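You operate a simulated robot arm through the tools that you are given. There is no shell and no other tool.

You run a simulated robot arm. Do the job below in one go: nothing can be reset, and whatever is moved stays where it is left.

TASK
Swap the mixed-up cards and roll the two cartons on the bed to the end.
Fine: each card goes into the pocket of the carton with its lot number.

Only the result counts: the job must be done as asked and must still hold three seconds after the hand-in. Knocking over, shifting, dropping, spilling or breaking anything else fails it.

THE ROBOT
A 6-joint arm with a two-finger gripper, fixed in place. Base frame: the origin is at the foot of the arm, x ahead of it, y to its left, z up. Units: m, degrees, N and s.
Its first joint turns from -166.0 to 166.0 degrees. Payload 2.45 kg.
Tool frame: the origin (TCP) lies between the finger pads and is the grasp point; the fingertips stand 0.02 m ahead of it; z points along the fingers, y is the line along which they close. Largest opening 0.14 m; the body of the gripper starts 0.168 m behind the TCP.
Orientation is that of the tool frame in the base frame, as a unit quaternion [x, y, z, w]. With the fingers straight down and closing along the base's y, the tool's x points along the base's -x, its y along +y and its z along -z.

THE INTERFACE
- The arm moves only by the tool play_rows. Its argument "increments" is a list of rows, each a list of 3 entries, a list of its own where there are three numbers: the shift along the tool's x, y, z in cm, then the turn, a rotation vector about the tool's x, y, z in degrees, then the opening, from 0 (shut) to 1 (fully open). In form: [[[tx, ty, tz], [ax, ay, az], jaw], ...]. A call has 1 to 20 rows; each row is the pose to reach, as a shift and turn from the pose commanded when the call began, along the tool's axes at that moment. Each row takes 0.2 s and may step no farther than 0.05 m and 8.6 degrees from the row before; otherwise, or with a gripper value out of range, the whole call is refused. Where a pose cannot be reached the arm comes as near as it can. A force on the tool above 90 N (or 10 N above the force at the start of the call, whichever is more), or a blocked arm, ends the call early, and 0.2 s more pass. The fingers move at their own pace (about 0.045 m/s each) and stop on an object; they squeeze with about 24 N. The grip force told is the motor's: it shows also when the fingers shut on nothing. Time passes only in rows, and 0.2 s behind the last, so rows that repeat a pose let the fingers close. It gives the time, the measured TCP pose, the force on the tool (base axes), the opening and the grip force at its end, in the units of the frame above (readings bear some noise), with the torque about the TCP (base axes, N m) and any sound that the robot's microphone picked up, and new pictures: "show" is both (left out), scene, wrist or none.
- Cameras (640 x 400 px; columns grow to the right, rows downward): "scene" is fixed at [0.0482, 0.4945, 1.5302]; the picture's right is [-0.18, -0.98, 0.00], its down [-0.30, 0.05, -0.95] and it looks along [0.94, -0.17, -0.31] (base axes); focal length 343 px, centre (320, 200). "wrist" rides on the gripper at [0.078, 0.011, -0.209] in the tool frame; the picture's right is [-0.14, 0.99, 0.00], its down [-0.92, -0.13, -0.37] and it looks along [-0.36, -0.05, 0.93] (tool axes); focal length 280 px, centre (320, 200). There is no depth. A picture from a camera that has moved, and an enlarged one, comes with that camera's place and axes in the base frame and with its lens. The place of the scene camera against the robot may be out by one fixed shift of up to 0.012 m in any direction.
- close_up(camera, box): a new picture of the part [left, top, right, bottom] of that camera's present view, enlarged. The clock stands still meanwhile.
- close_job(): hands the job in; it is judged then, once.

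Places have to be worked out from the pictures, the camera data and where the tool is seen. Open the gripper and draw the arm clear of the work before you hand the job in, unless the task says otherwise.

The tools are called after ">>>" by a JSON object that holds its "name" and its "arguments". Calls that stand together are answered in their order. play_rows: Moves the arm, as the interface text tells. Its arguments: {"type":"object","properties":{"increments":{"type":"array","items":{"type":"array"}},"show":{"type":"string","enum":["both","scene","wrist","none"]}},"required":["increments"]} The other tools are called the same way: close_up (camera, box) takes an enlarged picture of a part of a camera's view; close_job () hands the job in.

At the start:

```text
time_s: 0.0
ee_pos: [0.5605, 0.0801, 1.4297]
tool_rot: [-0.002, 1.0, 0.001, 0.001]
wrist_force: [0.1, -0.2, 0.1]
moment: [0.02, 0.01, 0.02]
width: 0.1402
grasp_force: 0.1
```

scene: 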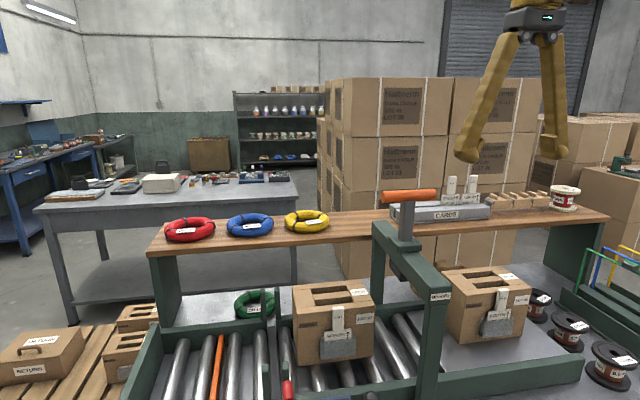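
wrist: 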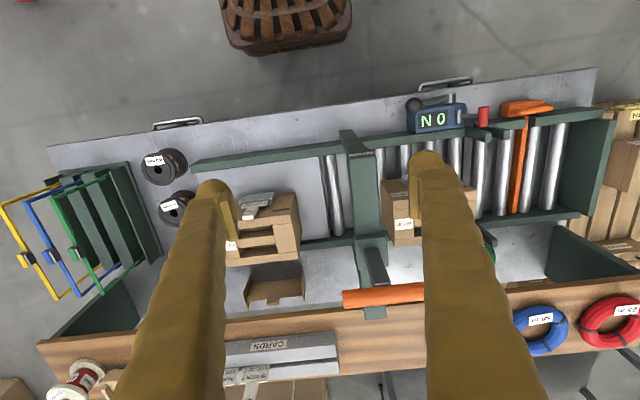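

The scene shows a roller bed with two cartons, each with a card in a pocket, and a shelf with a card rack, an orange lever and coloured rings. I'll enlarge the parts to read the labels before moving.

>>> {"name": "close_up", "arguments": {"camera": "scene", "box": [270, 260, 400, 400]}}

>>> {"name": "close_up", "arguments": {"camera": "scene", "box": [420, 250, 550, 350]}}

>>> {"name": "close_up", "arguments": {"camera": "scene", "box": [370, 170, 600, 310]}}

>>> {"name": "close_up", "arguments": {"camera": "wrist", "box": [180, 80, 480, 300]}}

>>> {"name": "close_up", "arguments": {"camera": "wrist", "box": [380, 60, 640, 260]}}

>>> {"name": "close_up", "arguments": {"camera": "scene", "box": [120, 270, 320, 400]}}

```text
2.86 times, centred on (335, 330) of scene
camera zoom: at [0.0482, 0.4945, 1.5302], right [-0.18, -0.98, 0.0], down [-0.3, 0.05, -0.95], along [0.94, -0.17, -0.31], focal length 980 px, centre (277, -171)
```

zoom: 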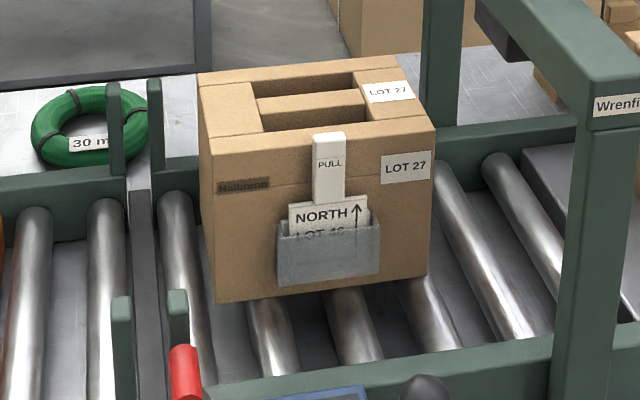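

```text
4.00 times, centred on (485, 300) of scene
camera zoom: at [0.0482, 0.4945, 1.5302], right [-0.18, -0.98, 0.0], down [-0.3, 0.05, -0.95], along [0.94, -0.17, -0.31], focal length 1372 px, centre (-340, -200)
```

zoom: 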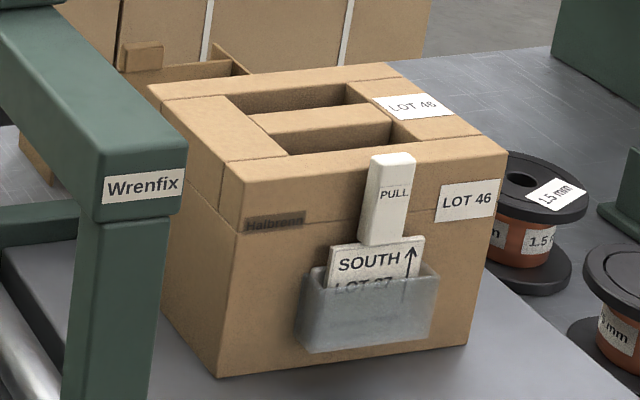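

```text
2.78 times, centred on (485, 240) of scene
camera zoom: at [0.0482, 0.4945, 1.5302], right [-0.18, -0.98, 0.0], down [-0.3, 0.05, -0.95], along [0.94, -0.17, -0.31], focal length 955 px, centre (-139, 89)
```

zoom: 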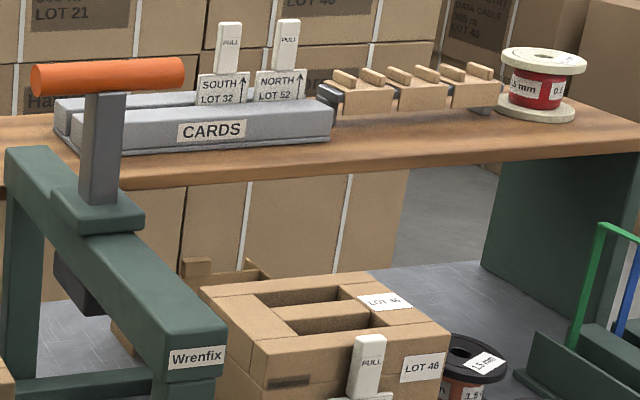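

```text
1.82 times, centred on (330, 190) of wrist
camera zoom: at [0.4818, 0.0922, 1.6384], right [0.14, 0.99, 0.0], down [0.92, -0.13, 0.37], along [0.37, -0.05, -0.93], focal length 510 px, centre (302, 218)
```

zoom: 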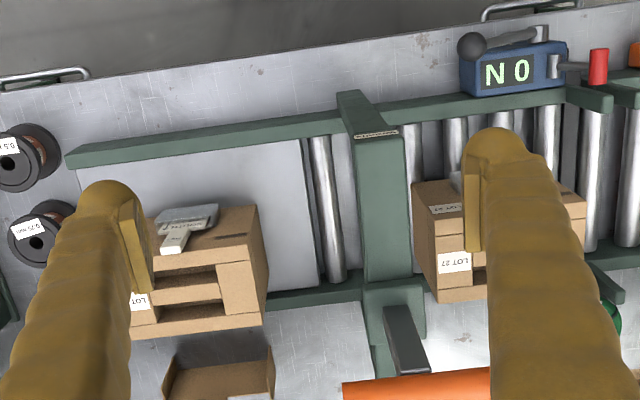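

```text
2.00 times, centred on (510, 160) of wrist
camera zoom: at [0.4818, 0.0922, 1.6384], right [0.14, 0.99, 0.0], down [0.92, -0.13, 0.37], along [0.37, -0.05, -0.93], focal length 561 px, centre (-60, 280)
```

zoom: 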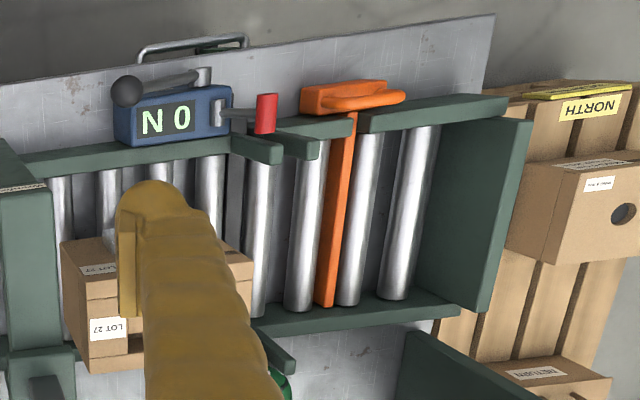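

```text
3.08 times, centred on (220, 335) of scene
camera zoom: at [0.0482, 0.4945, 1.5302], right [-0.18, -0.98, 0.0], down [-0.3, 0.05, -0.95], along [0.94, -0.17, -0.31], focal length 1056 px, centre (628, -215)
```

zoom: 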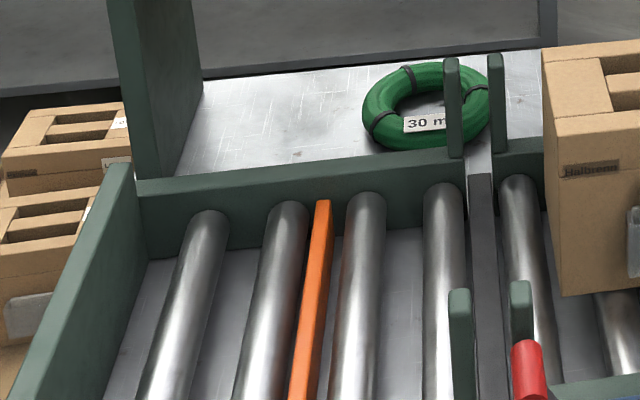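

Carton LOT 27 holds the "NORTH LOT 46" card and carton LOT 46 holds "SOUTH LOT 27", so those two must trade places. I'll look closer at the gate, the blue box and the orange bar before planning.

>>> {"name": "close_up", "arguments": {"camera": "wrist", "box": [390, 80, 490, 150]}}

>>> {"name": "close_up", "arguments": {"camera": "wrist", "box": [470, 80, 620, 240]}}

>>> {"name": "close_up", "arguments": {"camera": "wrist", "box": [320, 100, 440, 320]}}

>>> {"name": "close_up", "arguments": {"camera": "scene", "box": [370, 180, 500, 260]}}

>>> {"name": "close_up", "arguments": {"camera": "scene", "box": [0, 290, 160, 400]}}

>>> {"name": "close_up", "arguments": {"camera": "scene", "box": [240, 330, 340, 400]}}

```text
5.71 times, centred on (440, 115) of wrist
camera zoom: at [0.4818, 0.0922, 1.6384], right [0.14, 0.99, 0.0], down [0.92, -0.13, 0.37], along [0.37, -0.05, -0.93], focal length 1602 px, centre (-366, 686)
```

zoom: 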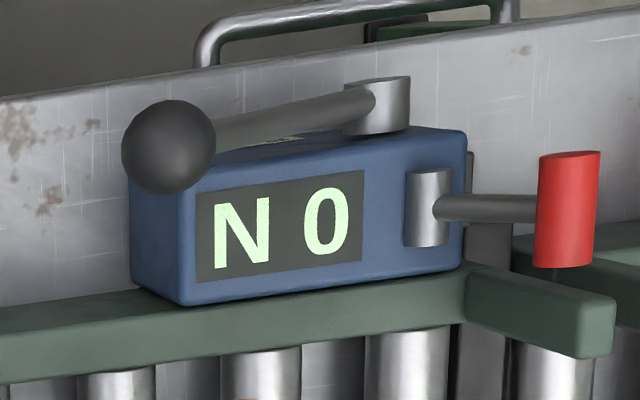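

```text
2.50 times, centred on (545, 160) of wrist
camera zoom: at [0.4818, 0.0922, 1.6384], right [0.14, 0.99, 0.0], down [0.92, -0.13, 0.37], along [0.37, -0.05, -0.93], focal length 701 px, centre (-242, 300)
```

zoom: 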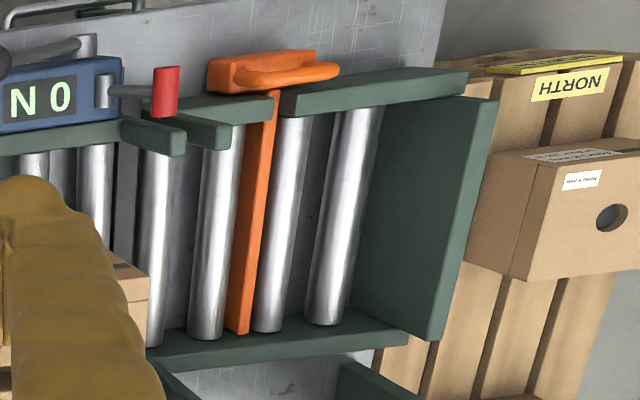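

```text
1.82 times, centred on (380, 210) of wrist
camera zoom: at [0.4818, 0.0922, 1.6384], right [0.14, 0.99, 0.0], down [0.92, -0.13, 0.37], along [0.37, -0.05, -0.93], focal length 510 px, centre (211, 182)
```

zoom: 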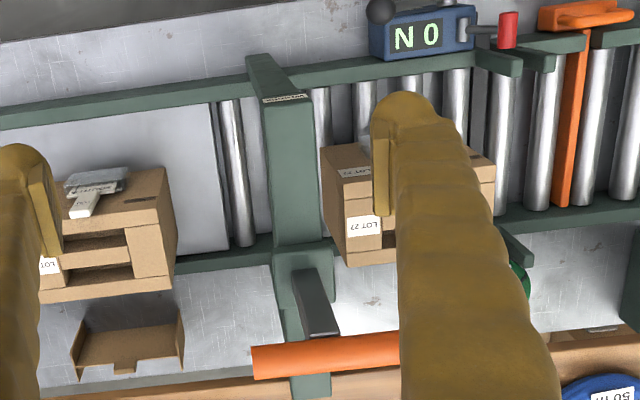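

```text
4.92 times, centred on (435, 220) of scene
camera zoom: at [0.0482, 0.4945, 1.5302], right [-0.18, -0.98, 0.0], down [-0.3, 0.05, -0.95], along [0.94, -0.17, -0.31], focal length 1689 px, centre (-246, 102)
```

zoom: 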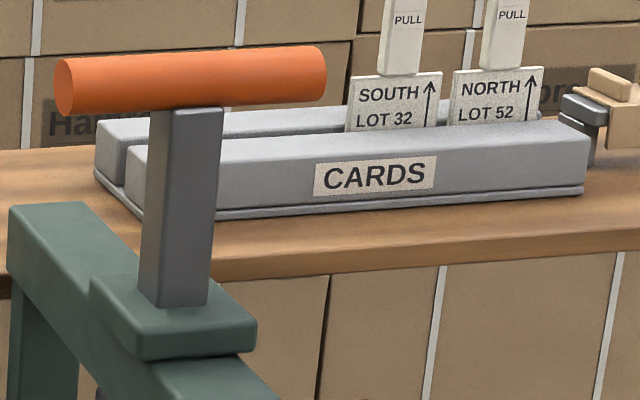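

```text
3.64 times, centred on (80, 345) of scene
camera zoom: at [0.0482, 0.4945, 1.5302], right [-0.18, -0.98, 0.0], down [-0.3, 0.05, -0.95], along [0.94, -0.17, -0.31], focal length 1248 px, centre (1193, -327)
```

zoom: 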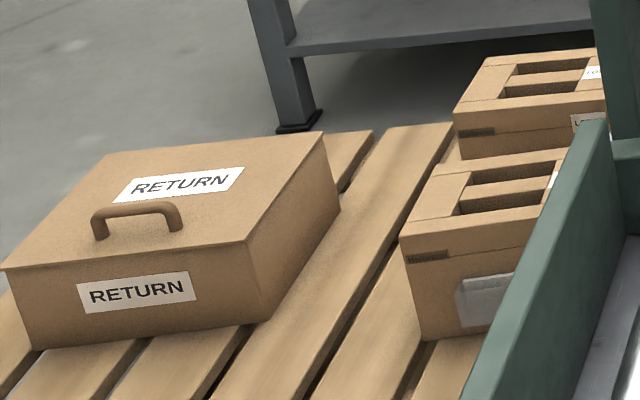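

```text
5.71 times, centred on (290, 365) of scene
camera zoom: at [0.0482, 0.4945, 1.5302], right [-0.18, -0.98, 0.0], down [-0.3, 0.05, -0.95], along [0.94, -0.17, -0.31], focal length 1961 px, centre (491, -743)
```

zoom: 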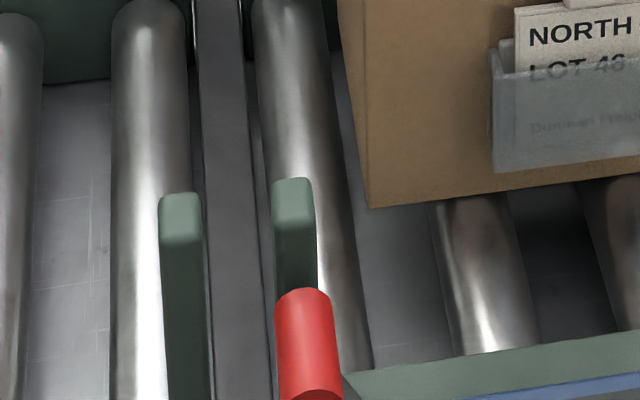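

I'll shift the hand 35 cm to the left at the same height, well above everything, to view the gate, the orange bar and the end of the bed from above.

>>> {"name": "play_rows", "arguments": {"increments": [[[0, 5, 0], [0, 0, 0], 1], [[0, 10, 0], [0, 0, 0], 1], [[0, 15, 0], [0, 0, 0], 1], [[0, 20, 0], [0, 0, 0], 1], [[0, 25, 0], [0, 0, 0], 1], [[0, 30, 0], [0, 0, 0], 1], [[0, 35, 0], [0, 0, 0], 1]], "show": "both"}}

```text
time_s: 1.6
ee_pos: [0.558, 0.4287, 1.4331]
tool_rot: [-0.001, 1.0, 0.002, 0.001]
wrist_force: [-0.1, 0.3, -0.2]
moment: [0.05, -0.11, -0.04]
width: 0.1401
grasp_force: 0.0
camera wrist: at [0.4788, 0.4393, 1.6414], right [0.14, 0.99, 0.0], down [0.92, -0.13, 0.37], along [0.37, -0.05, -0.93], focal length 280 px, centre (320, 200)
```

scene: 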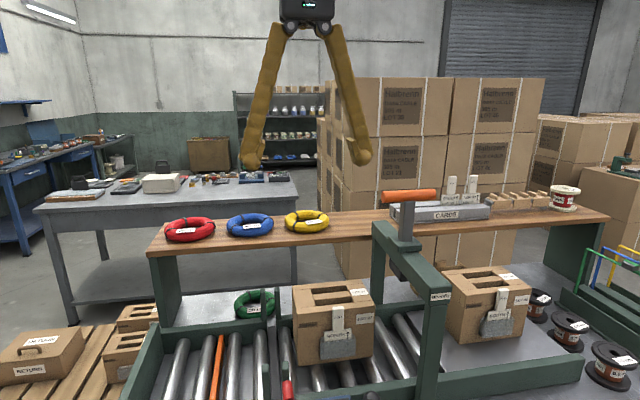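
wrist: 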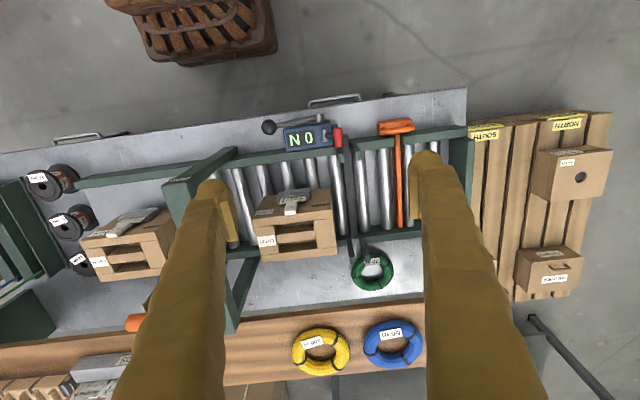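

>>> {"name": "close_up", "arguments": {"camera": "wrist", "box": [230, 90, 480, 290]}}

>>> {"name": "close_up", "arguments": {"camera": "wrist", "box": [320, 100, 420, 180]}}

>>> {"name": "close_up", "arguments": {"camera": "wrist", "box": [320, 200, 440, 300]}}

>>> {"name": "close_up", "arguments": {"camera": "wrist", "box": [230, 170, 350, 270]}}

```text
2.00 times, centred on (355, 190) of wrist
camera zoom: at [0.4788, 0.4393, 1.6414], right [0.14, 0.99, 0.0], down [0.92, -0.13, 0.37], along [0.37, -0.05, -0.93], focal length 561 px, centre (250, 220)
```

zoom: 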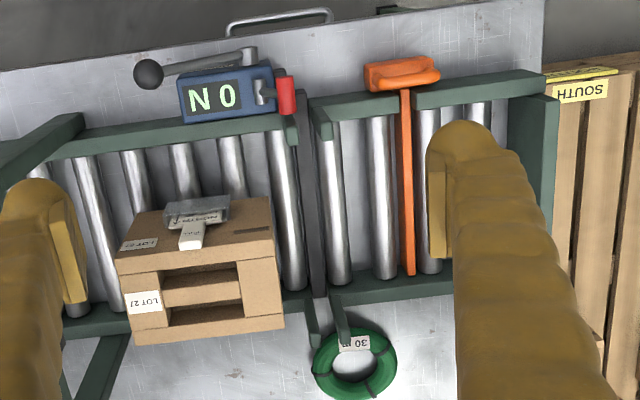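

```text
5.00 times, centred on (370, 140) of wrist
camera zoom: at [0.4788, 0.4393, 1.6414], right [0.14, 0.99, 0.0], down [0.92, -0.13, 0.37], along [0.37, -0.05, -0.93], focal length 1402 px, centre (70, 500)
```

zoom: 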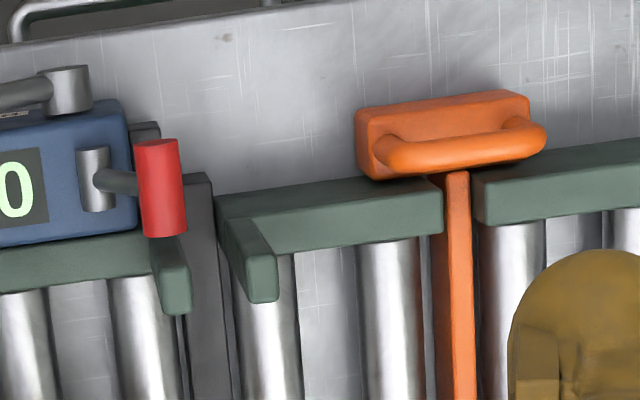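

```text
4.00 times, centred on (380, 250) of wrist
camera zoom: at [0.4788, 0.4393, 1.6414], right [0.14, 0.99, 0.0], down [0.92, -0.13, 0.37], along [0.37, -0.05, -0.93], focal length 1122 px, centre (80, 0)
```

zoom: 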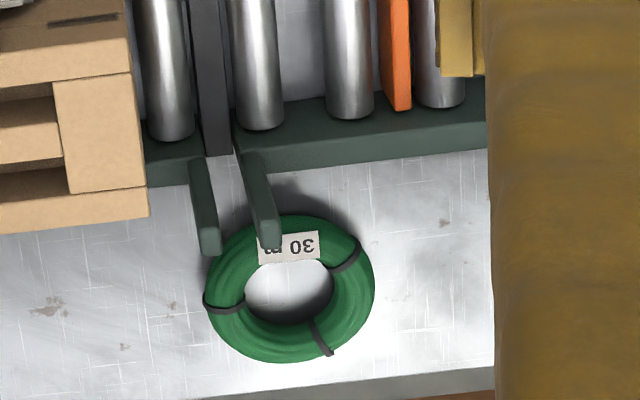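

```text
4.00 times, centred on (290, 220) of wrist
camera zoom: at [0.4788, 0.4393, 1.6414], right [0.14, 0.99, 0.0], down [0.92, -0.13, 0.37], along [0.37, -0.05, -0.93], focal length 1122 px, centre (440, 120)
```

zoom: 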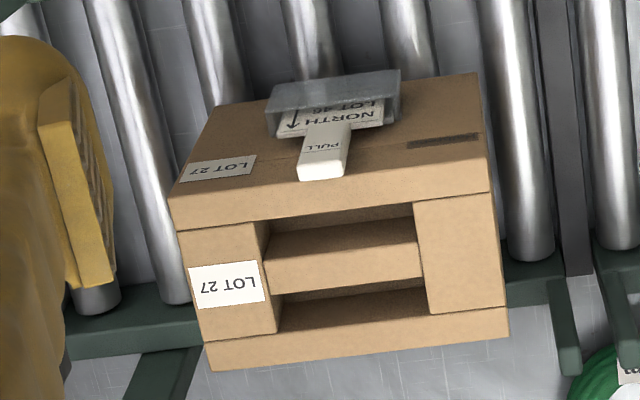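

The orange bar and the dark strip lie across the bed between the rollers, and I need to know whether either stands above roller level. I'll turn the wrist so the camera looks along the bed towards +y and lean it, staying high.

>>> {"name": "play_rows", "arguments": {"increments": [[[0, -3, 0], [0, 0, -8], 1], [[0, -6, 0], [0, 0, -16], 1], [[0, -9, 0], [0, 0, -24], 1], [[0, -12, 0], [0, 0, -32], 1], [[0, -15, 0], [0, 0, -40], 1], [[0, -17, 0], [0, 0, -48], 1], [[0, -18, 0], [0, 0, -56], 1], [[0, -18, 0], [0, 0, -64], 1], [[0, -18, 0], [0, 0, -72], 1], [[0, -18, 0], [0, 0, -80], 1], [[0, -18, 0], [0, 0, -88], 1], [[0, -18, 0], [0, 0, -90], 1]], "show": "wrist"}}

```text
time_s: 4.2
ee_pos: [0.5602, 0.2504, 1.4316]
tool_rot: [0.709, -0.705, 0.001, -0.001]
wrist_force: [-0.3, 0.1, 0.6]
moment: [0.01, 0.02, -0.01]
width: 0.14
grasp_force: 0.0
camera wrist: at [0.5488, 0.1734, 1.6391], right [-0.99, 0.13, 0.0], down [0.12, 0.92, 0.37], along [0.05, 0.37, -0.93], focal length 280 px, centre (320, 200)
```

wrist: 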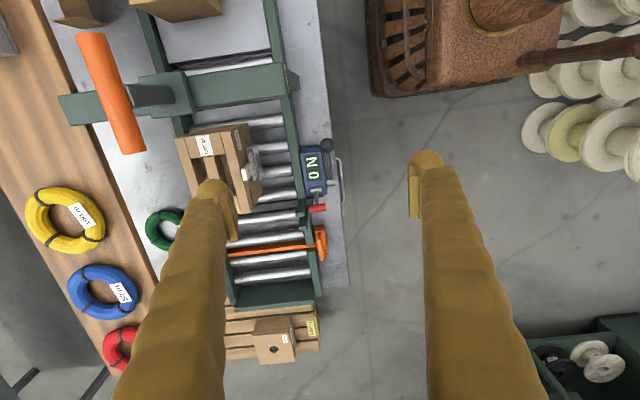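

From here the bed layout is clear, but not the heights. I'll go down and lean the camera about 40° to look along the bed from above carton 27, staying clear of it (its top is near z 1.0) and of the gantry.

>>> {"name": "play_rows", "arguments": {"increments": [[[-2, -1.6, 2.75], [0, -3.3, 0], 1], [[-4, -3.2, 5.5], [0, -6.7, 0], 1], [[-6, -4.8, 8.25], [0, -10, 0], 1], [[-8, -6.4, 11], [0, -13.3, 0], 1], [[-10, -8, 13.75], [0, -16.7, 0], 1], [[-12, -9.6, 16.5], [0, -20, 0], 1], [[-14, -11.2, 19.25], [0, -23.3, 0], 1], [[-16, -12.8, 22], [0, -26.7, 0], 1], [[-18, -14.4, 24.75], [0, -30, 0], 1], [[-20, -16, 27.5], [0, -33.3, 0], 1], [[-22, -17.5, 30.25], [0, -36.7, 0], 1], [[-24, -19, 33], [0, -40, 0], 1]], "show": "both"}}

```text
time_s: 6.8
ee_pos: [0.7504, 0.4925, 1.099]
tool_rot: [0.665, -0.664, -0.242, -0.243]
wrist_force: [-1.0, 0.1, -0.3]
moment: [-0.04, -0.01, -0.01]
width: 0.14
grasp_force: 0.0
camera wrist: at [0.7392, 0.2982, 1.2086], right [-0.99, 0.1, 0.09], down [0.13, 0.47, 0.88], along [0.05, 0.88, -0.48], focal length 280 px, centre (320, 200)
```

scene: 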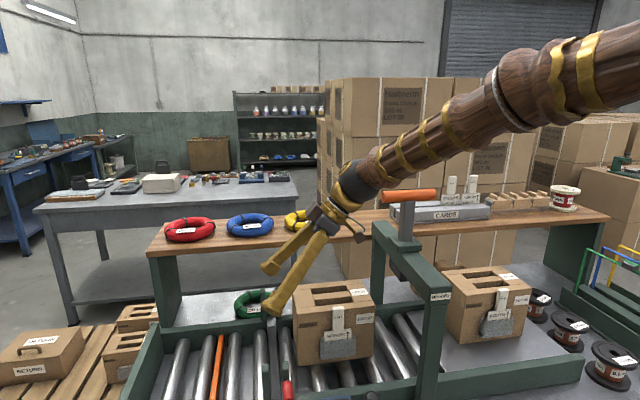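
wrist: 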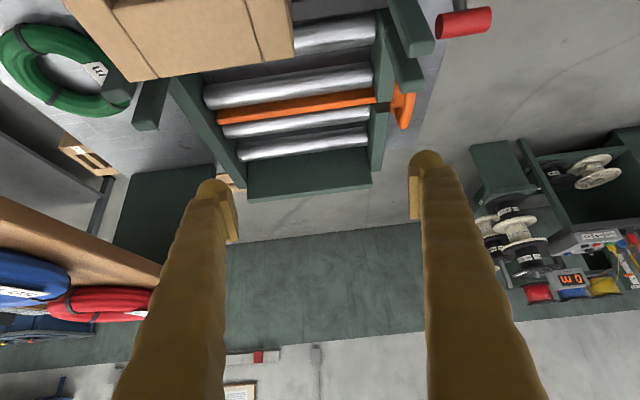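

The picture is upside-down (its "down" is world up). I'll enlarge the bed end to compare bar and roller heights.

>>> {"name": "close_up", "arguments": {"camera": "wrist", "box": [190, 60, 430, 210]}}

>>> {"name": "close_up", "arguments": {"camera": "wrist", "box": [350, 0, 500, 140]}}

>>> {"name": "close_up", "arguments": {"camera": "wrist", "box": [60, 0, 220, 140]}}

```text
2.67 times, centred on (310, 135) of wrist
camera zoom: at [0.7392, 0.2982, 1.2086], right [-0.99, 0.1, 0.09], down [0.13, 0.47, 0.88], along [0.05, 0.88, -0.48], focal length 748 px, centre (347, 373)
```

zoom: 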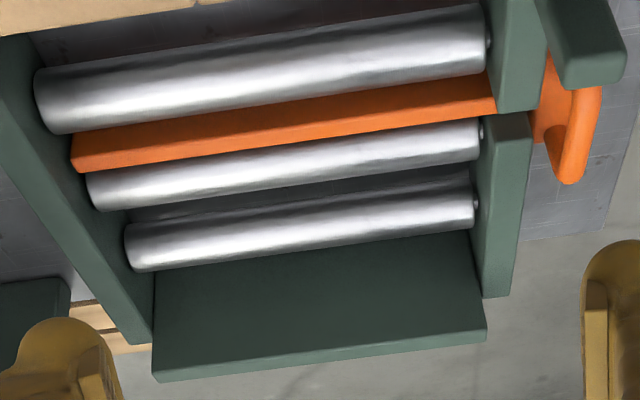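

```text
2.86 times, centred on (425, 70) of wrist
camera zoom: at [0.7392, 0.2982, 1.2086], right [-0.99, 0.1, 0.09], down [0.13, 0.47, 0.88], along [0.05, 0.88, -0.48], focal length 801 px, centre (20, 571)
```

zoom: 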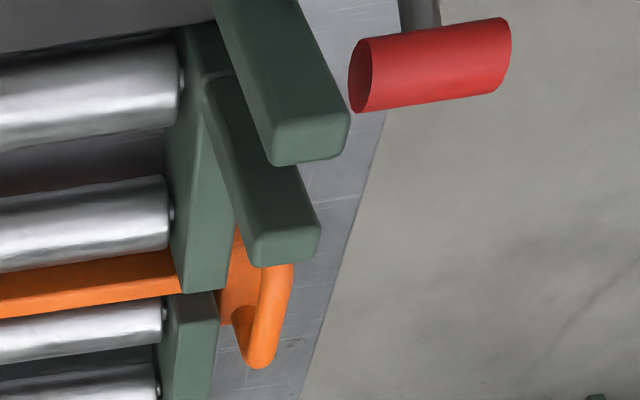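

```text
2.86 times, centred on (140, 70) of wrist
camera zoom: at [0.7392, 0.2982, 1.2086], right [-0.99, 0.1, 0.09], down [0.13, 0.47, 0.88], along [0.05, 0.88, -0.48], focal length 801 px, centre (834, 571)
```

zoom: 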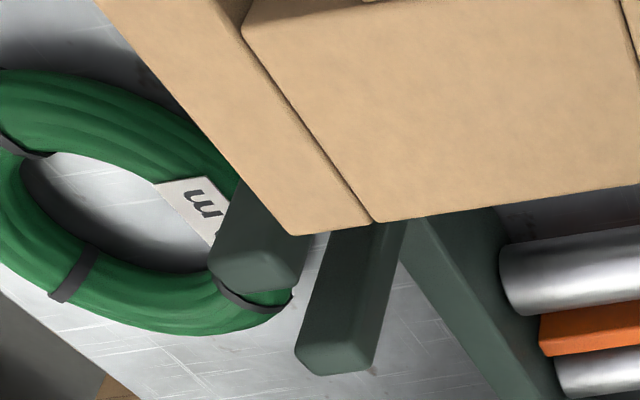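

The orange bar looks close to flush with the rollers. I'll enlarge it strongly to see whether its top edge stands proud.

>>> {"name": "close_up", "arguments": {"camera": "wrist", "box": [205, 80, 275, 130]}}

>>> {"name": "close_up", "arguments": {"camera": "wrist", "box": [330, 80, 420, 140]}}

>>> {"name": "close_up", "arguments": {"camera": "scene", "box": [190, 325, 250, 365]}}

>>> {"name": "close_up", "arguments": {"camera": "scene", "box": [190, 360, 250, 400]}}

```text
8.00 times, centred on (240, 105) of wrist
camera zoom: at [0.7392, 0.2982, 1.2086], right [-0.99, 0.1, 0.09], down [0.13, 0.47, 0.88], along [0.05, 0.88, -0.48], focal length 2243 px, centre (960, 960)
```

zoom: 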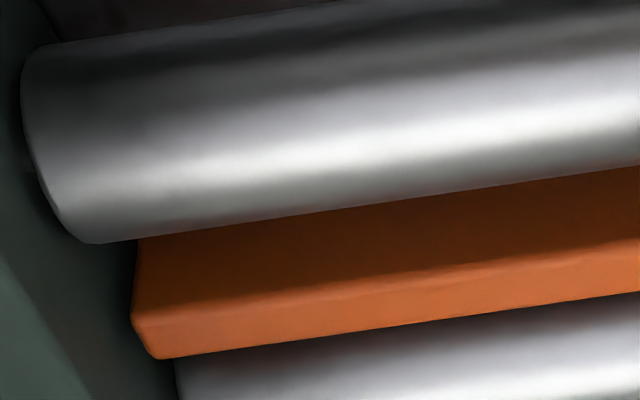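

```text
6.67 times, centred on (375, 110) of wrist
camera zoom: at [0.7392, 0.2982, 1.2086], right [-0.99, 0.1, 0.09], down [0.13, 0.47, 0.88], along [0.05, 0.88, -0.48], focal length 1869 px, centre (-47, 800)
```

zoom: 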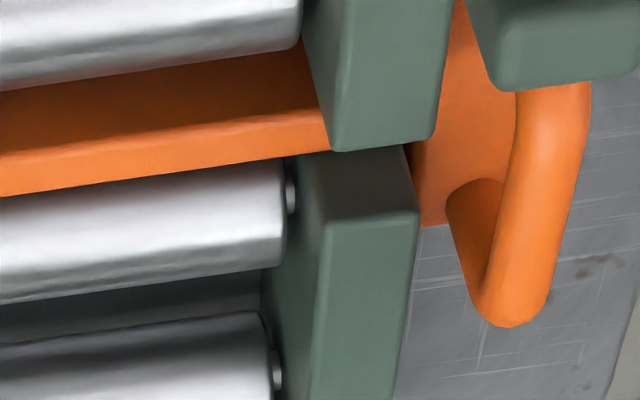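

```text
10.00 times, centred on (220, 345) of scene
camera zoom: at [0.0482, 0.4945, 1.5302], right [-0.18, -0.98, 0.0], down [-0.3, 0.05, -0.95], along [0.94, -0.17, -0.31], focal length 3431 px, centre (1320, -1250)
```

zoom: 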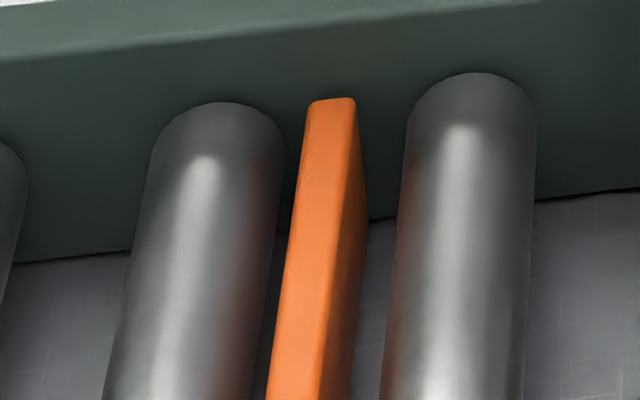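

```text
10.00 times, centred on (220, 380) of scene
camera zoom: at [0.0482, 0.4945, 1.5302], right [-0.18, -0.98, 0.0], down [-0.3, 0.05, -0.95], along [0.94, -0.17, -0.31], focal length 3431 px, centre (1320, -1600)
```

zoom: 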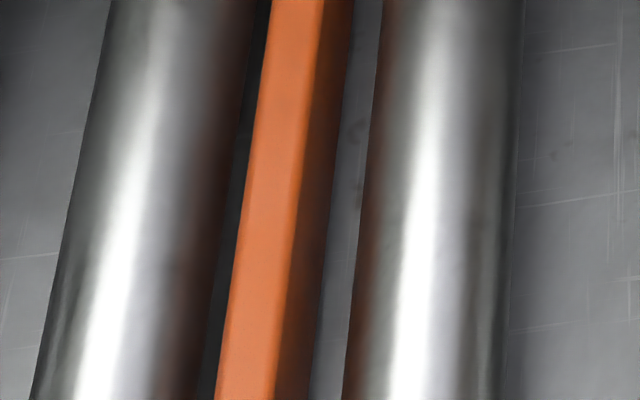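

The bar's top appears level with or slightly below the rollers, so it should not block. I'll check the dark strip the same way with strong enlargements from the scene camera.

>>> {"name": "close_up", "arguments": {"camera": "scene", "box": [245, 285, 305, 325]}}

>>> {"name": "close_up", "arguments": {"camera": "scene", "box": [245, 320, 305, 360]}}

>>> {"name": "close_up", "arguments": {"camera": "scene", "box": [245, 360, 305, 400]}}

>>> {"name": "close_up", "arguments": {"camera": "scene", "box": [370, 260, 470, 330]}}

```text
10.00 times, centred on (275, 305) of scene
camera zoom: at [0.0482, 0.4945, 1.5302], right [-0.18, -0.98, 0.0], down [-0.3, 0.05, -0.95], along [0.94, -0.17, -0.31], focal length 3431 px, centre (770, -850)
```

zoom: 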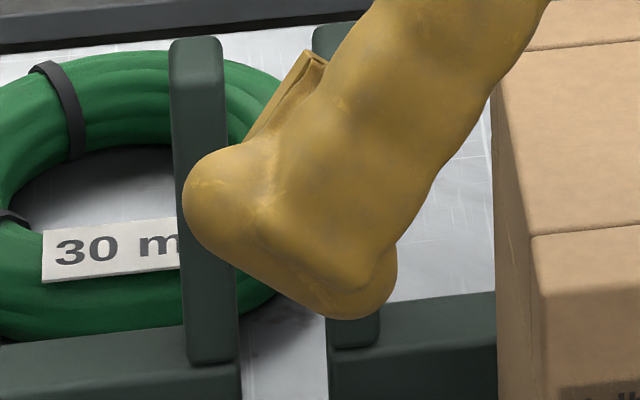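

```text
10.00 times, centred on (275, 340) of scene
camera zoom: at [0.0482, 0.4945, 1.5302], right [-0.18, -0.98, 0.0], down [-0.3, 0.05, -0.95], along [0.94, -0.17, -0.31], focal length 3431 px, centre (770, -1200)
```

zoom: 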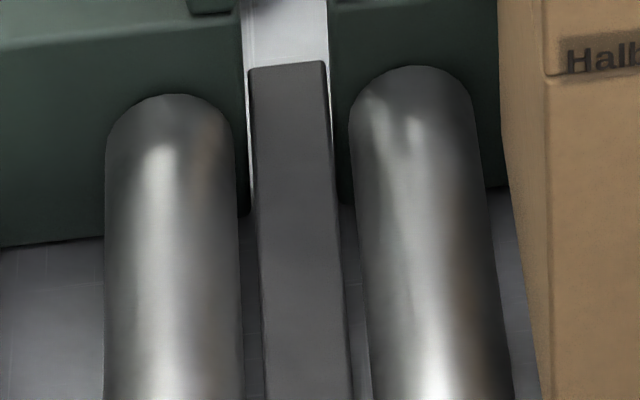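

```text
10.00 times, centred on (275, 380) of scene
camera zoom: at [0.0482, 0.4945, 1.5302], right [-0.18, -0.98, 0.0], down [-0.3, 0.05, -0.95], along [0.94, -0.17, -0.31], focal length 3431 px, centre (770, -1600)
```

zoom: 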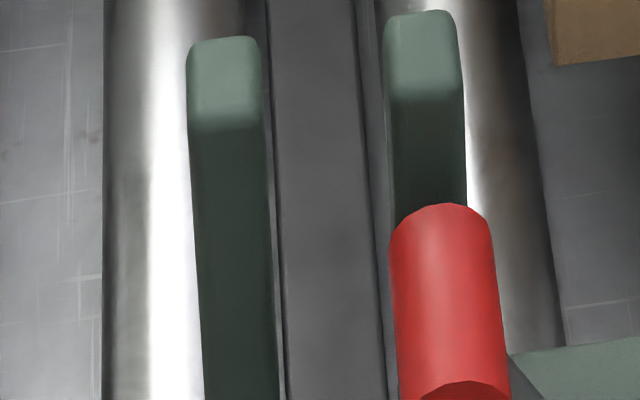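

```text
5.71 times, centred on (420, 295) of scene
camera zoom: at [0.0482, 0.4945, 1.5302], right [-0.18, -0.98, 0.0], down [-0.3, 0.05, -0.95], along [0.94, -0.17, -0.31], focal length 1961 px, centre (-251, -343)
```

zoom: 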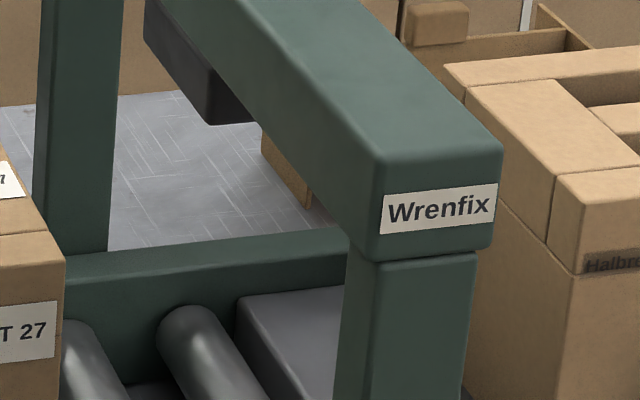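

Both the dark strip and the orange bar look flush with the rollers, so the bed path seems open. I'll go back up the way I came and level the tool, then turn it forward again to study the card rack.

>>> {"name": "play_rows", "arguments": {"increments": [[[-0.24, 1.6, -3.4], [0, 3.3, 0], 1], [[-0.5, 3.2, -6.8], [0, 6.7, 0], 1], [[-0.7, 4.8, -10.2], [0, 10, 0], 1], [[-0.95, 6.4, -13.6], [0, 13.3, 0], 1], [[-1.2, 8, -17], [0, 16.7, 0], 1], [[-1.42, 9.6, -20.4], [0, 20, 0], 1], [[-1.66, 11.2, -23.8], [0, 23.3, 0], 1], [[-1.9, 12.8, -27.2], [0, 26.7, 0], 1], [[-2.13, 14.4, -30.6], [0, 30, 0], 1], [[-2.37, 16, -34], [0, 33.3, 0], 1], [[-2.6, 17.5, -37.3], [0, 36.7, 0], 1], [[-2.84, 19, -40.7], [0, 40, 0], 1]], "show": "none"}}

```text
time_s: 9.4
ee_pos: [0.5603, 0.2495, 1.4301]
tool_rot: [-0.707, 0.707, 0.0, 0.0]
wrist_force: [0.1, -0.3, -0.5]
moment: [-0.02, 0.04, 0.0]
width: 0.1399
grasp_force: 0.0
```

Now I turn the tool forward again and carry the hand right at height z 1.43, above the orange handle (about 1.28), to look at carton 46 and the rack.

>>> {"name": "play_rows", "arguments": {"increments": [[[3, 0, 0], [0, 0, 8], 1], [[6, 0, 0], [0, 0, 16], 1], [[9, 0, 0], [0, 0, 24], 1], [[12, 0, 0], [0, 0, 32], 1], [[15, -1, 0], [0, 0, 40], 1], [[18, -3, 0], [0, 0, 48], 1], [[21, -5, 0], [0, 0, 56], 1], [[24, -7, 0], [0, 0, 64], 1], [[27, -9, 0], [0, 0, 72], 1], [[30, -11, 0], [0, 0, 80], 1], [[33, -13, 0], [0, 0, 88], 1], [[36, -15, 0], [0, 0, 90], 1]], "show": "wrist"}}

```text
time_s: 12.0
ee_pos: [0.7118, -0.1084, 1.4321]
tool_rot: [0.0, 1.0, 0.0, 0.001]
wrist_force: [0.0, -0.5, 0.4]
moment: [-0.03, -0.07, 0.01]
width: 0.1403
grasp_force: 0.0
camera wrist: at [0.6327, -0.0971, 1.6398], right [0.14, 0.99, 0.0], down [0.92, -0.13, 0.37], along [0.37, -0.05, -0.93], focal length 280 px, centre (320, 200)
```

wrist: 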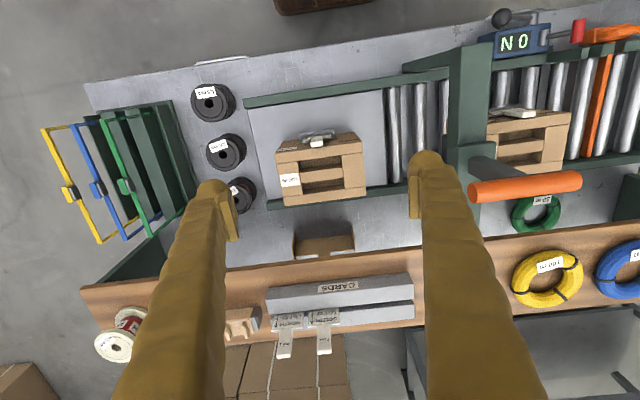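

>>> {"name": "close_up", "arguments": {"camera": "wrist", "box": [230, 260, 430, 370]}}

>>> {"name": "close_up", "arguments": {"camera": "wrist", "box": [240, 110, 400, 270]}}

>>> {"name": "close_up", "arguments": {"camera": "wrist", "box": [380, 60, 640, 240]}}

```text
3.20 times, centred on (330, 315) of wrist
camera zoom: at [0.6327, -0.0971, 1.6398], right [0.14, 0.99, 0.0], down [0.92, -0.13, 0.37], along [0.37, -0.05, -0.93], focal length 897 px, centre (288, -168)
```

zoom: 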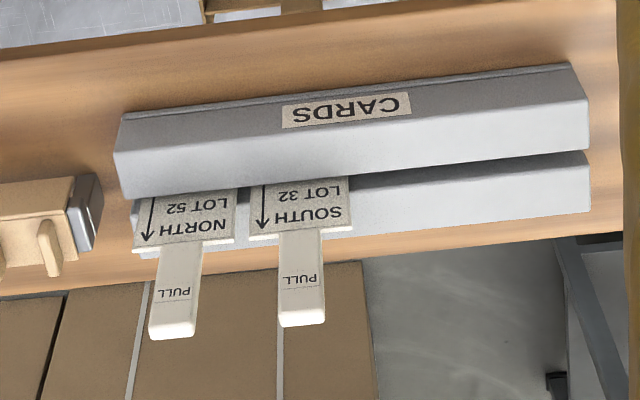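

```text
2.50 times, centred on (320, 190) of wrist
camera zoom: at [0.6327, -0.0971, 1.6398], right [0.14, 0.99, 0.0], down [0.92, -0.13, 0.37], along [0.37, -0.05, -0.93], focal length 701 px, centre (320, 225)
```

zoom: 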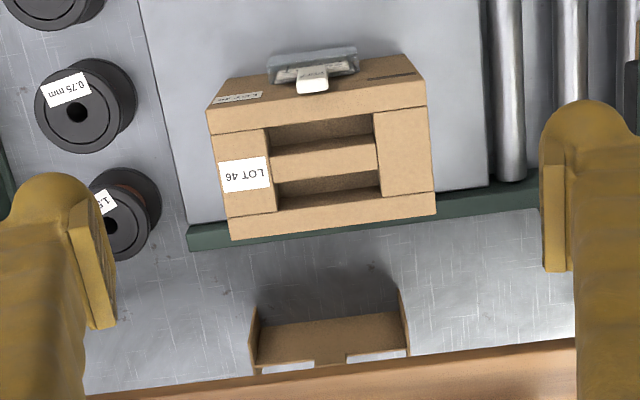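

```text
2.22 times, centred on (510, 150) of wrist
camera zoom: at [0.6327, -0.0971, 1.6398], right [0.14, 0.99, 0.0], down [0.92, -0.13, 0.37], along [0.37, -0.05, -0.93], focal length 623 px, centre (-102, 311)
```

zoom: 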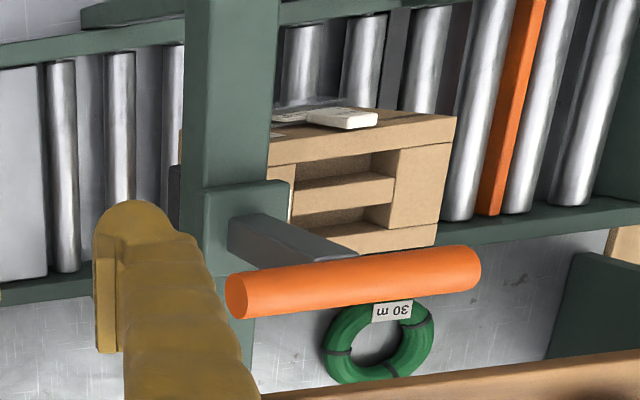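

The rack at about (1.10, -0.12, 1.13) has an empty stretch of groove on its left end, about y -0.10 to 0.05, which could hold a card for the time being. I'll lean the tool 45° forward and come nearer to look at the groove, keeping right of the orange handle.

>>> {"name": "play_rows", "arguments": {"increments": [[[-2.2, 0.6, 0.6], [0, -3.75, 0], 1], [[-4.5, 1.2, 1.2], [0, -7.5, 0], 1], [[-6.7, 1.8, 1.8], [0, -11.25, 0], 1], [[-9, 2.4, 2.4], [0, -15, 0], 1], [[-11.2, 3, 3], [0, -18.75, 0], 1], [[-13.5, 3.6, 3.6], [0, -22.5, 0], 1], [[-15.7, 4.2, 4.2], [0, -26.25, 0], 1], [[-18, 4.8, 4.8], [0, -30, 0], 1], [[-20.2, 5.4, 5.4], [0, -33.75, 0], 1], [[-22.5, 6, 6], [0, -37.5, 0], 1], [[-24.7, 6.5, 6.5], [0, -41.25, 0], 1], [[-27, 7, 7], [0, -45, 0], 1]], "show": "both"}}

```text
time_s: 14.6
ee_pos: [0.9806, -0.038, 1.3611]
tool_rot: [0.0, 0.923, 0.001, 0.385]
wrist_force: [-0.2, -0.1, -0.4]
moment: [0.03, 0.01, 0.01]
width: 0.1403
grasp_force: 0.1
camera wrist: at [0.778, -0.0267, 1.4529], right [0.1, 0.99, 0.1], down [0.39, -0.13, 0.91], along [0.92, -0.05, -0.4], focal length 280 px, centre (320, 200)
```

scene: 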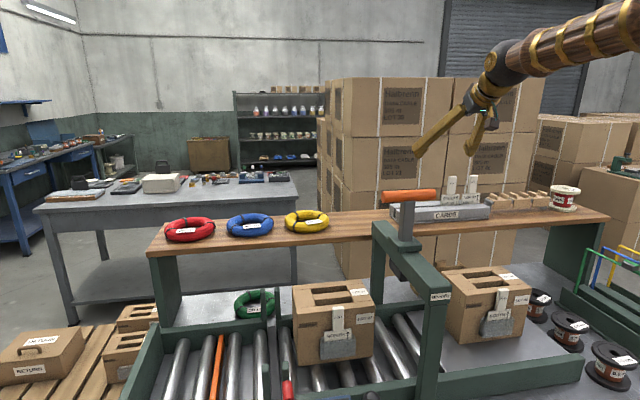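
wrist: 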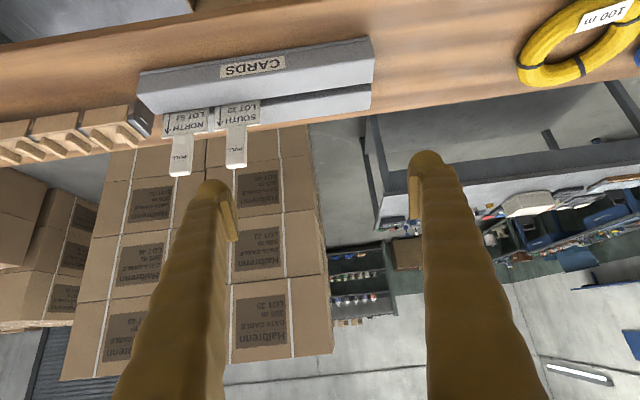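

Reach is fine here. I'll enlarge the rack groove and the parked cards.

>>> {"name": "close_up", "arguments": {"camera": "wrist", "box": [130, 30, 390, 190]}}

>>> {"name": "close_up", "arguments": {"camera": "wrist", "box": [220, 40, 380, 140]}}

>>> {"name": "close_up", "arguments": {"camera": "wrist", "box": [340, 40, 400, 120]}}

```text
2.46 times, centred on (260, 110) of wrist
camera zoom: at [0.778, -0.0267, 1.4529], right [0.1, 0.99, 0.1], down [0.39, -0.13, 0.91], along [0.92, -0.05, -0.4], focal length 690 px, centre (468, 422)
```

zoom: 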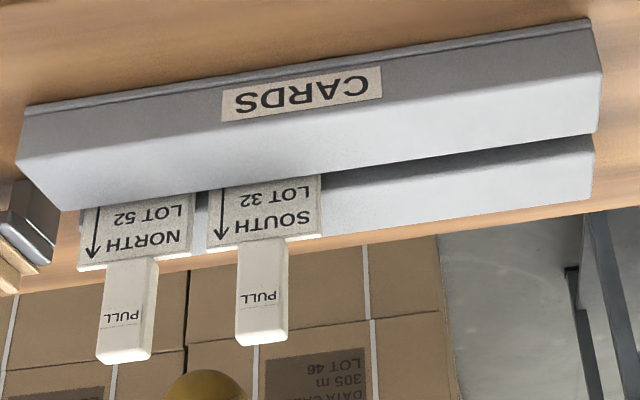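

```text
4.00 times, centred on (300, 90) of wrist
camera zoom: at [0.778, -0.0267, 1.4529], right [0.1, 0.99, 0.1], down [0.39, -0.13, 0.91], along [0.92, -0.05, -0.4], focal length 1122 px, centre (400, 640)
```

zoom: 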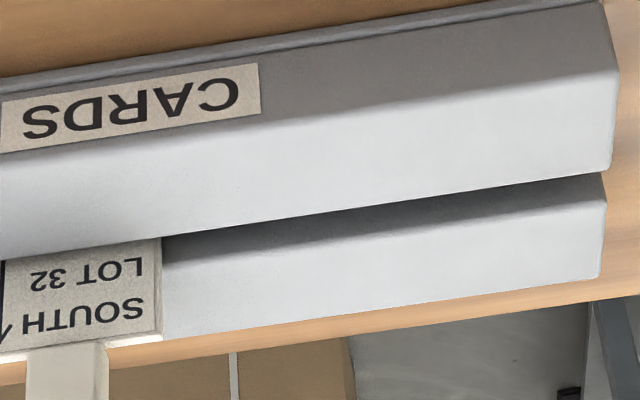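

```text
5.00 times, centred on (370, 80) of wrist
camera zoom: at [0.778, -0.0267, 1.4529], right [0.1, 0.99, 0.1], down [0.39, -0.13, 0.91], along [0.92, -0.05, -0.4], focal length 1402 px, centre (70, 800)
```

zoom: 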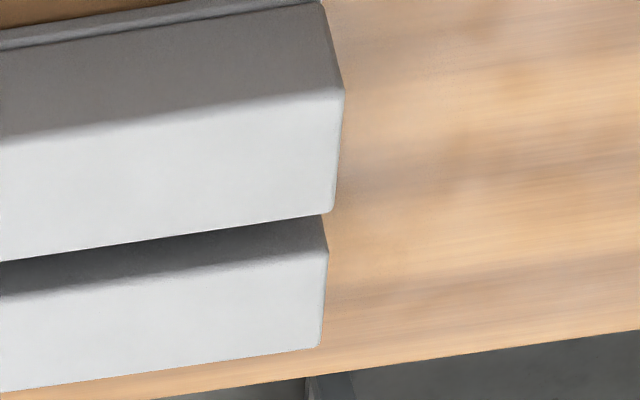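

The groove is about 1–1.5 cm wide, ample for a card about 4 mm thick. Next I draw back to the front of carton 46, keeping the 45° lean, and look straight at its pocket and tab.

>>> {"name": "play_rows", "arguments": {"increments": [[[3.3, -2, -3.3], [0, 0, 0], 1], [[6.6, -4, -6.6], [0, 0, 0], 1], [[10, -6, -10.1], [0, 0, 0], 1], [[13.3, -6, -13.5], [0, 0, 0], 1], [[16.7, -6, -16.9], [0, 0, 0], 1], [[20, -6, -20.2], [0, 0, 0], 1], [[23.4, -6, -23.6], [0, 0, 0], 1], [[26.7, -6, -27], [0, 0, 0], 1], [[30.1, -6, -23.6], [0, 0, 0], 1], [[33.5, -6, -20.2], [0, 0, 0], 1], [[36.9, -6, -16.9], [0, 0, 0], 1], [[40.3, -6, -13.5], [0, 0, 0], 1], [[43.8, -6, -10.1], [0, 0, 0], 1]], "show": "both"}}

```text
refused: row 1 steps farther than a row can; nothing moved
```

Row 1 was slightly over the 5 cm step limit; I'll resend with smaller sideways steps.

>>> {"name": "play_rows", "arguments": {"increments": [[[3.2, -1.5, -3.2], [0, 0, 0], 1], [[6.4, -3, -6.4], [0, 0, 0], 1], [[9.6, -4.5, -9.6], [0, 0, 0], 1], [[12.8, -6, -12.8], [0, 0, 0], 1], [[16.2, -6, -16.2], [0, 0, 0], 1], [[19.6, -6, -19.6], [0, 0, 0], 1], [[23, -6, -23.2], [0, 0, 0], 1], [[26.4, -6, -26.7], [0, 0, 0], 1], [[29.8, -6, -23.3], [0, 0, 0], 1], [[33.2, -6, -20], [0, 0, 0], 1], [[36.6, -6, -16.7], [0, 0, 0], 1], [[40, -6, -13.4], [0, 0, 0], 1], [[43.4, -6, -10.1], [0, 0, 0], 1]], "show": "both"}}

```text
time_s: 17.4
ee_pos: [0.602, -0.1003, 1.1217]
tool_rot: [0.0, 0.923, -0.001, 0.384]
wrist_force: [-0.8, -0.2, -0.7]
moment: [0.02, 0.0, 0.03]
width: 0.1398
grasp_force: 0.0
camera wrist: at [0.3988, -0.0884, 1.2126], right [0.1, 0.99, 0.1], down [0.39, -0.13, 0.91], along [0.92, -0.05, -0.4], focal length 280 px, centre (320, 200)
```

scene: 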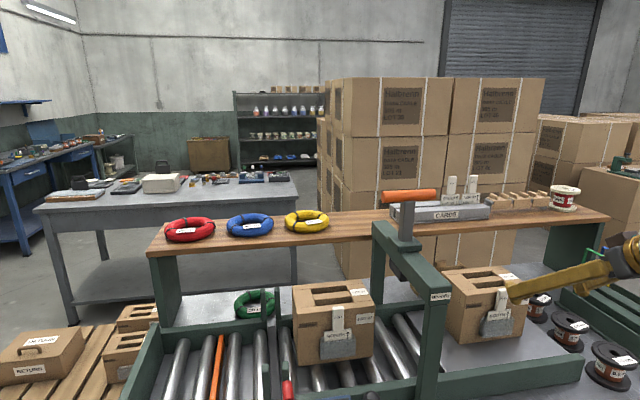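
wrist: 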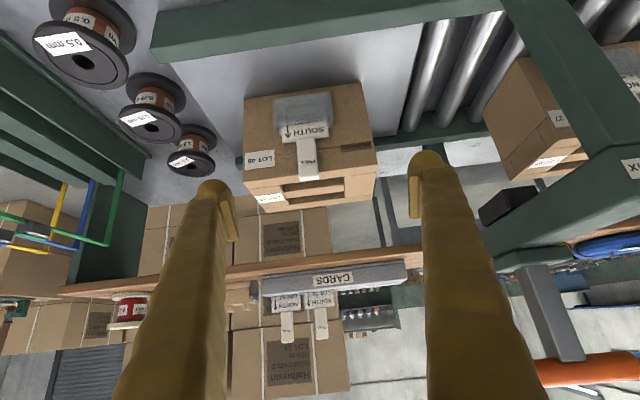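

>>> {"name": "close_up", "arguments": {"camera": "wrist", "box": [230, 70, 390, 220]}}

>>> {"name": "close_up", "arguments": {"camera": "wrist", "box": [265, 80, 345, 190]}}

>>> {"name": "close_up", "arguments": {"camera": "wrist", "box": [440, 0, 640, 280]}}

```text
2.67 times, centred on (310, 145) of wrist
camera zoom: at [0.3988, -0.0884, 1.2126], right [0.1, 0.99, 0.1], down [0.39, -0.13, 0.91], along [0.92, -0.05, -0.4], focal length 748 px, centre (347, 347)
```

zoom: 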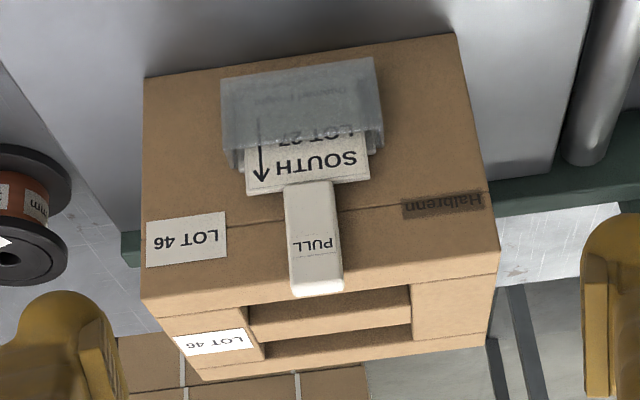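

```text
3.64 times, centred on (305, 135) of wrist
camera zoom: at [0.3988, -0.0884, 1.2126], right [0.1, 0.99, 0.1], down [0.39, -0.13, 0.91], along [0.92, -0.05, -0.4], focal length 1020 px, centre (374, 436)
```

zoom: 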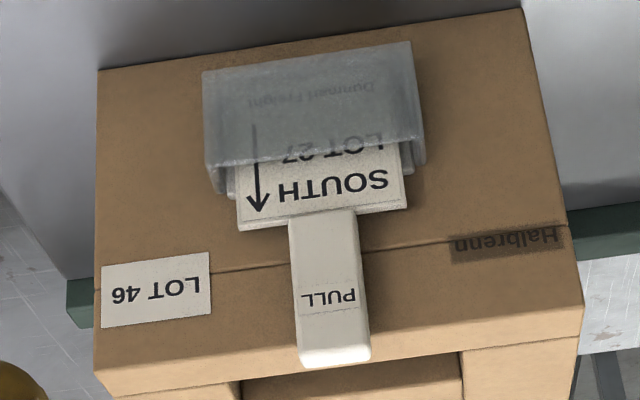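

```text
1.43 times, centred on (540, 140) of wrist
camera zoom: at [0.3988, -0.0884, 1.2126], right [0.1, 0.99, 0.1], down [0.39, -0.13, 0.91], along [0.92, -0.05, -0.4], focal length 401 px, centre (6, 286)
```

zoom: 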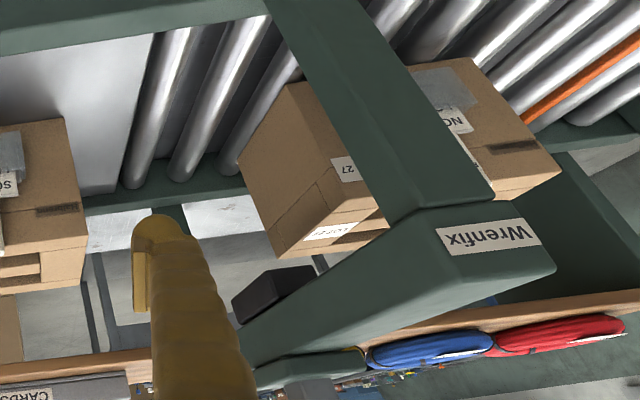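

Carton 46's tab measures about (0.742–0.752, -0.119), z 0.967–1.028. It sits in a pocket whose rim is at z 0.938 and whose opening is about 2 cm by 8.5 cm. I'll lean the tool to 70° so the fingers straddle the tab from the front, and stop at a pre-grasp pose 7 cm short.

>>> {"name": "play_rows", "arguments": {"increments": [[[0.9, -0.4, 2.2], [0, -5, 0], 0.7], [[1.8, -0.8, 4.5], [0, -10, 0], 0.6], [[2.6, -1.2, 6.7], [0, -15, 0], 0.5], [[3.5, -1.6, 8.9], [0, -20, 0], 0.5], [[4.4, -1.9, 11.2], [0, -25, 0], 0.5], [[4.4, -1.9, 11.2], [0, -25, 0], 0.5]], "show": "both"}}

```text
time_s: 18.8
ee_pos: [0.7179, -0.1342, 1.0441]
tool_rot: [0.0, 0.819, 0.0, 0.574]
wrist_force: [0.1, -0.6, -1.3]
moment: [-0.02, 0.0, -0.01]
width: 0.07
grasp_force: 0.0
out of reach, approached as far as the arm can: row 1, 3, 4, 5, 6
camera wrist: at [0.4957, -0.1232, 1.0403], right [0.05, 0.99, 0.13], down [-0.03, -0.13, 0.99], along [1.0, -0.05, 0.02], focal length 280 px, centre (320, 200)
```

scene: 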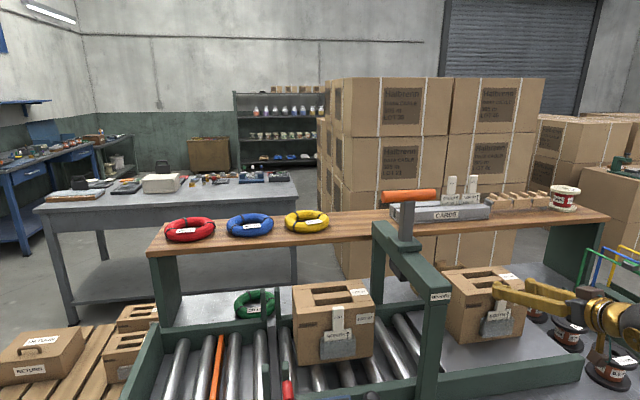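
wrist: 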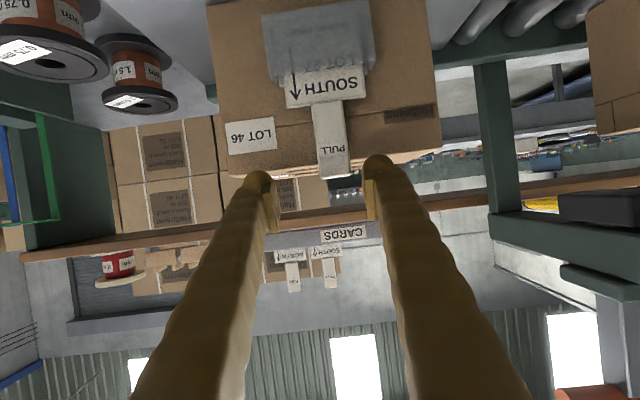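

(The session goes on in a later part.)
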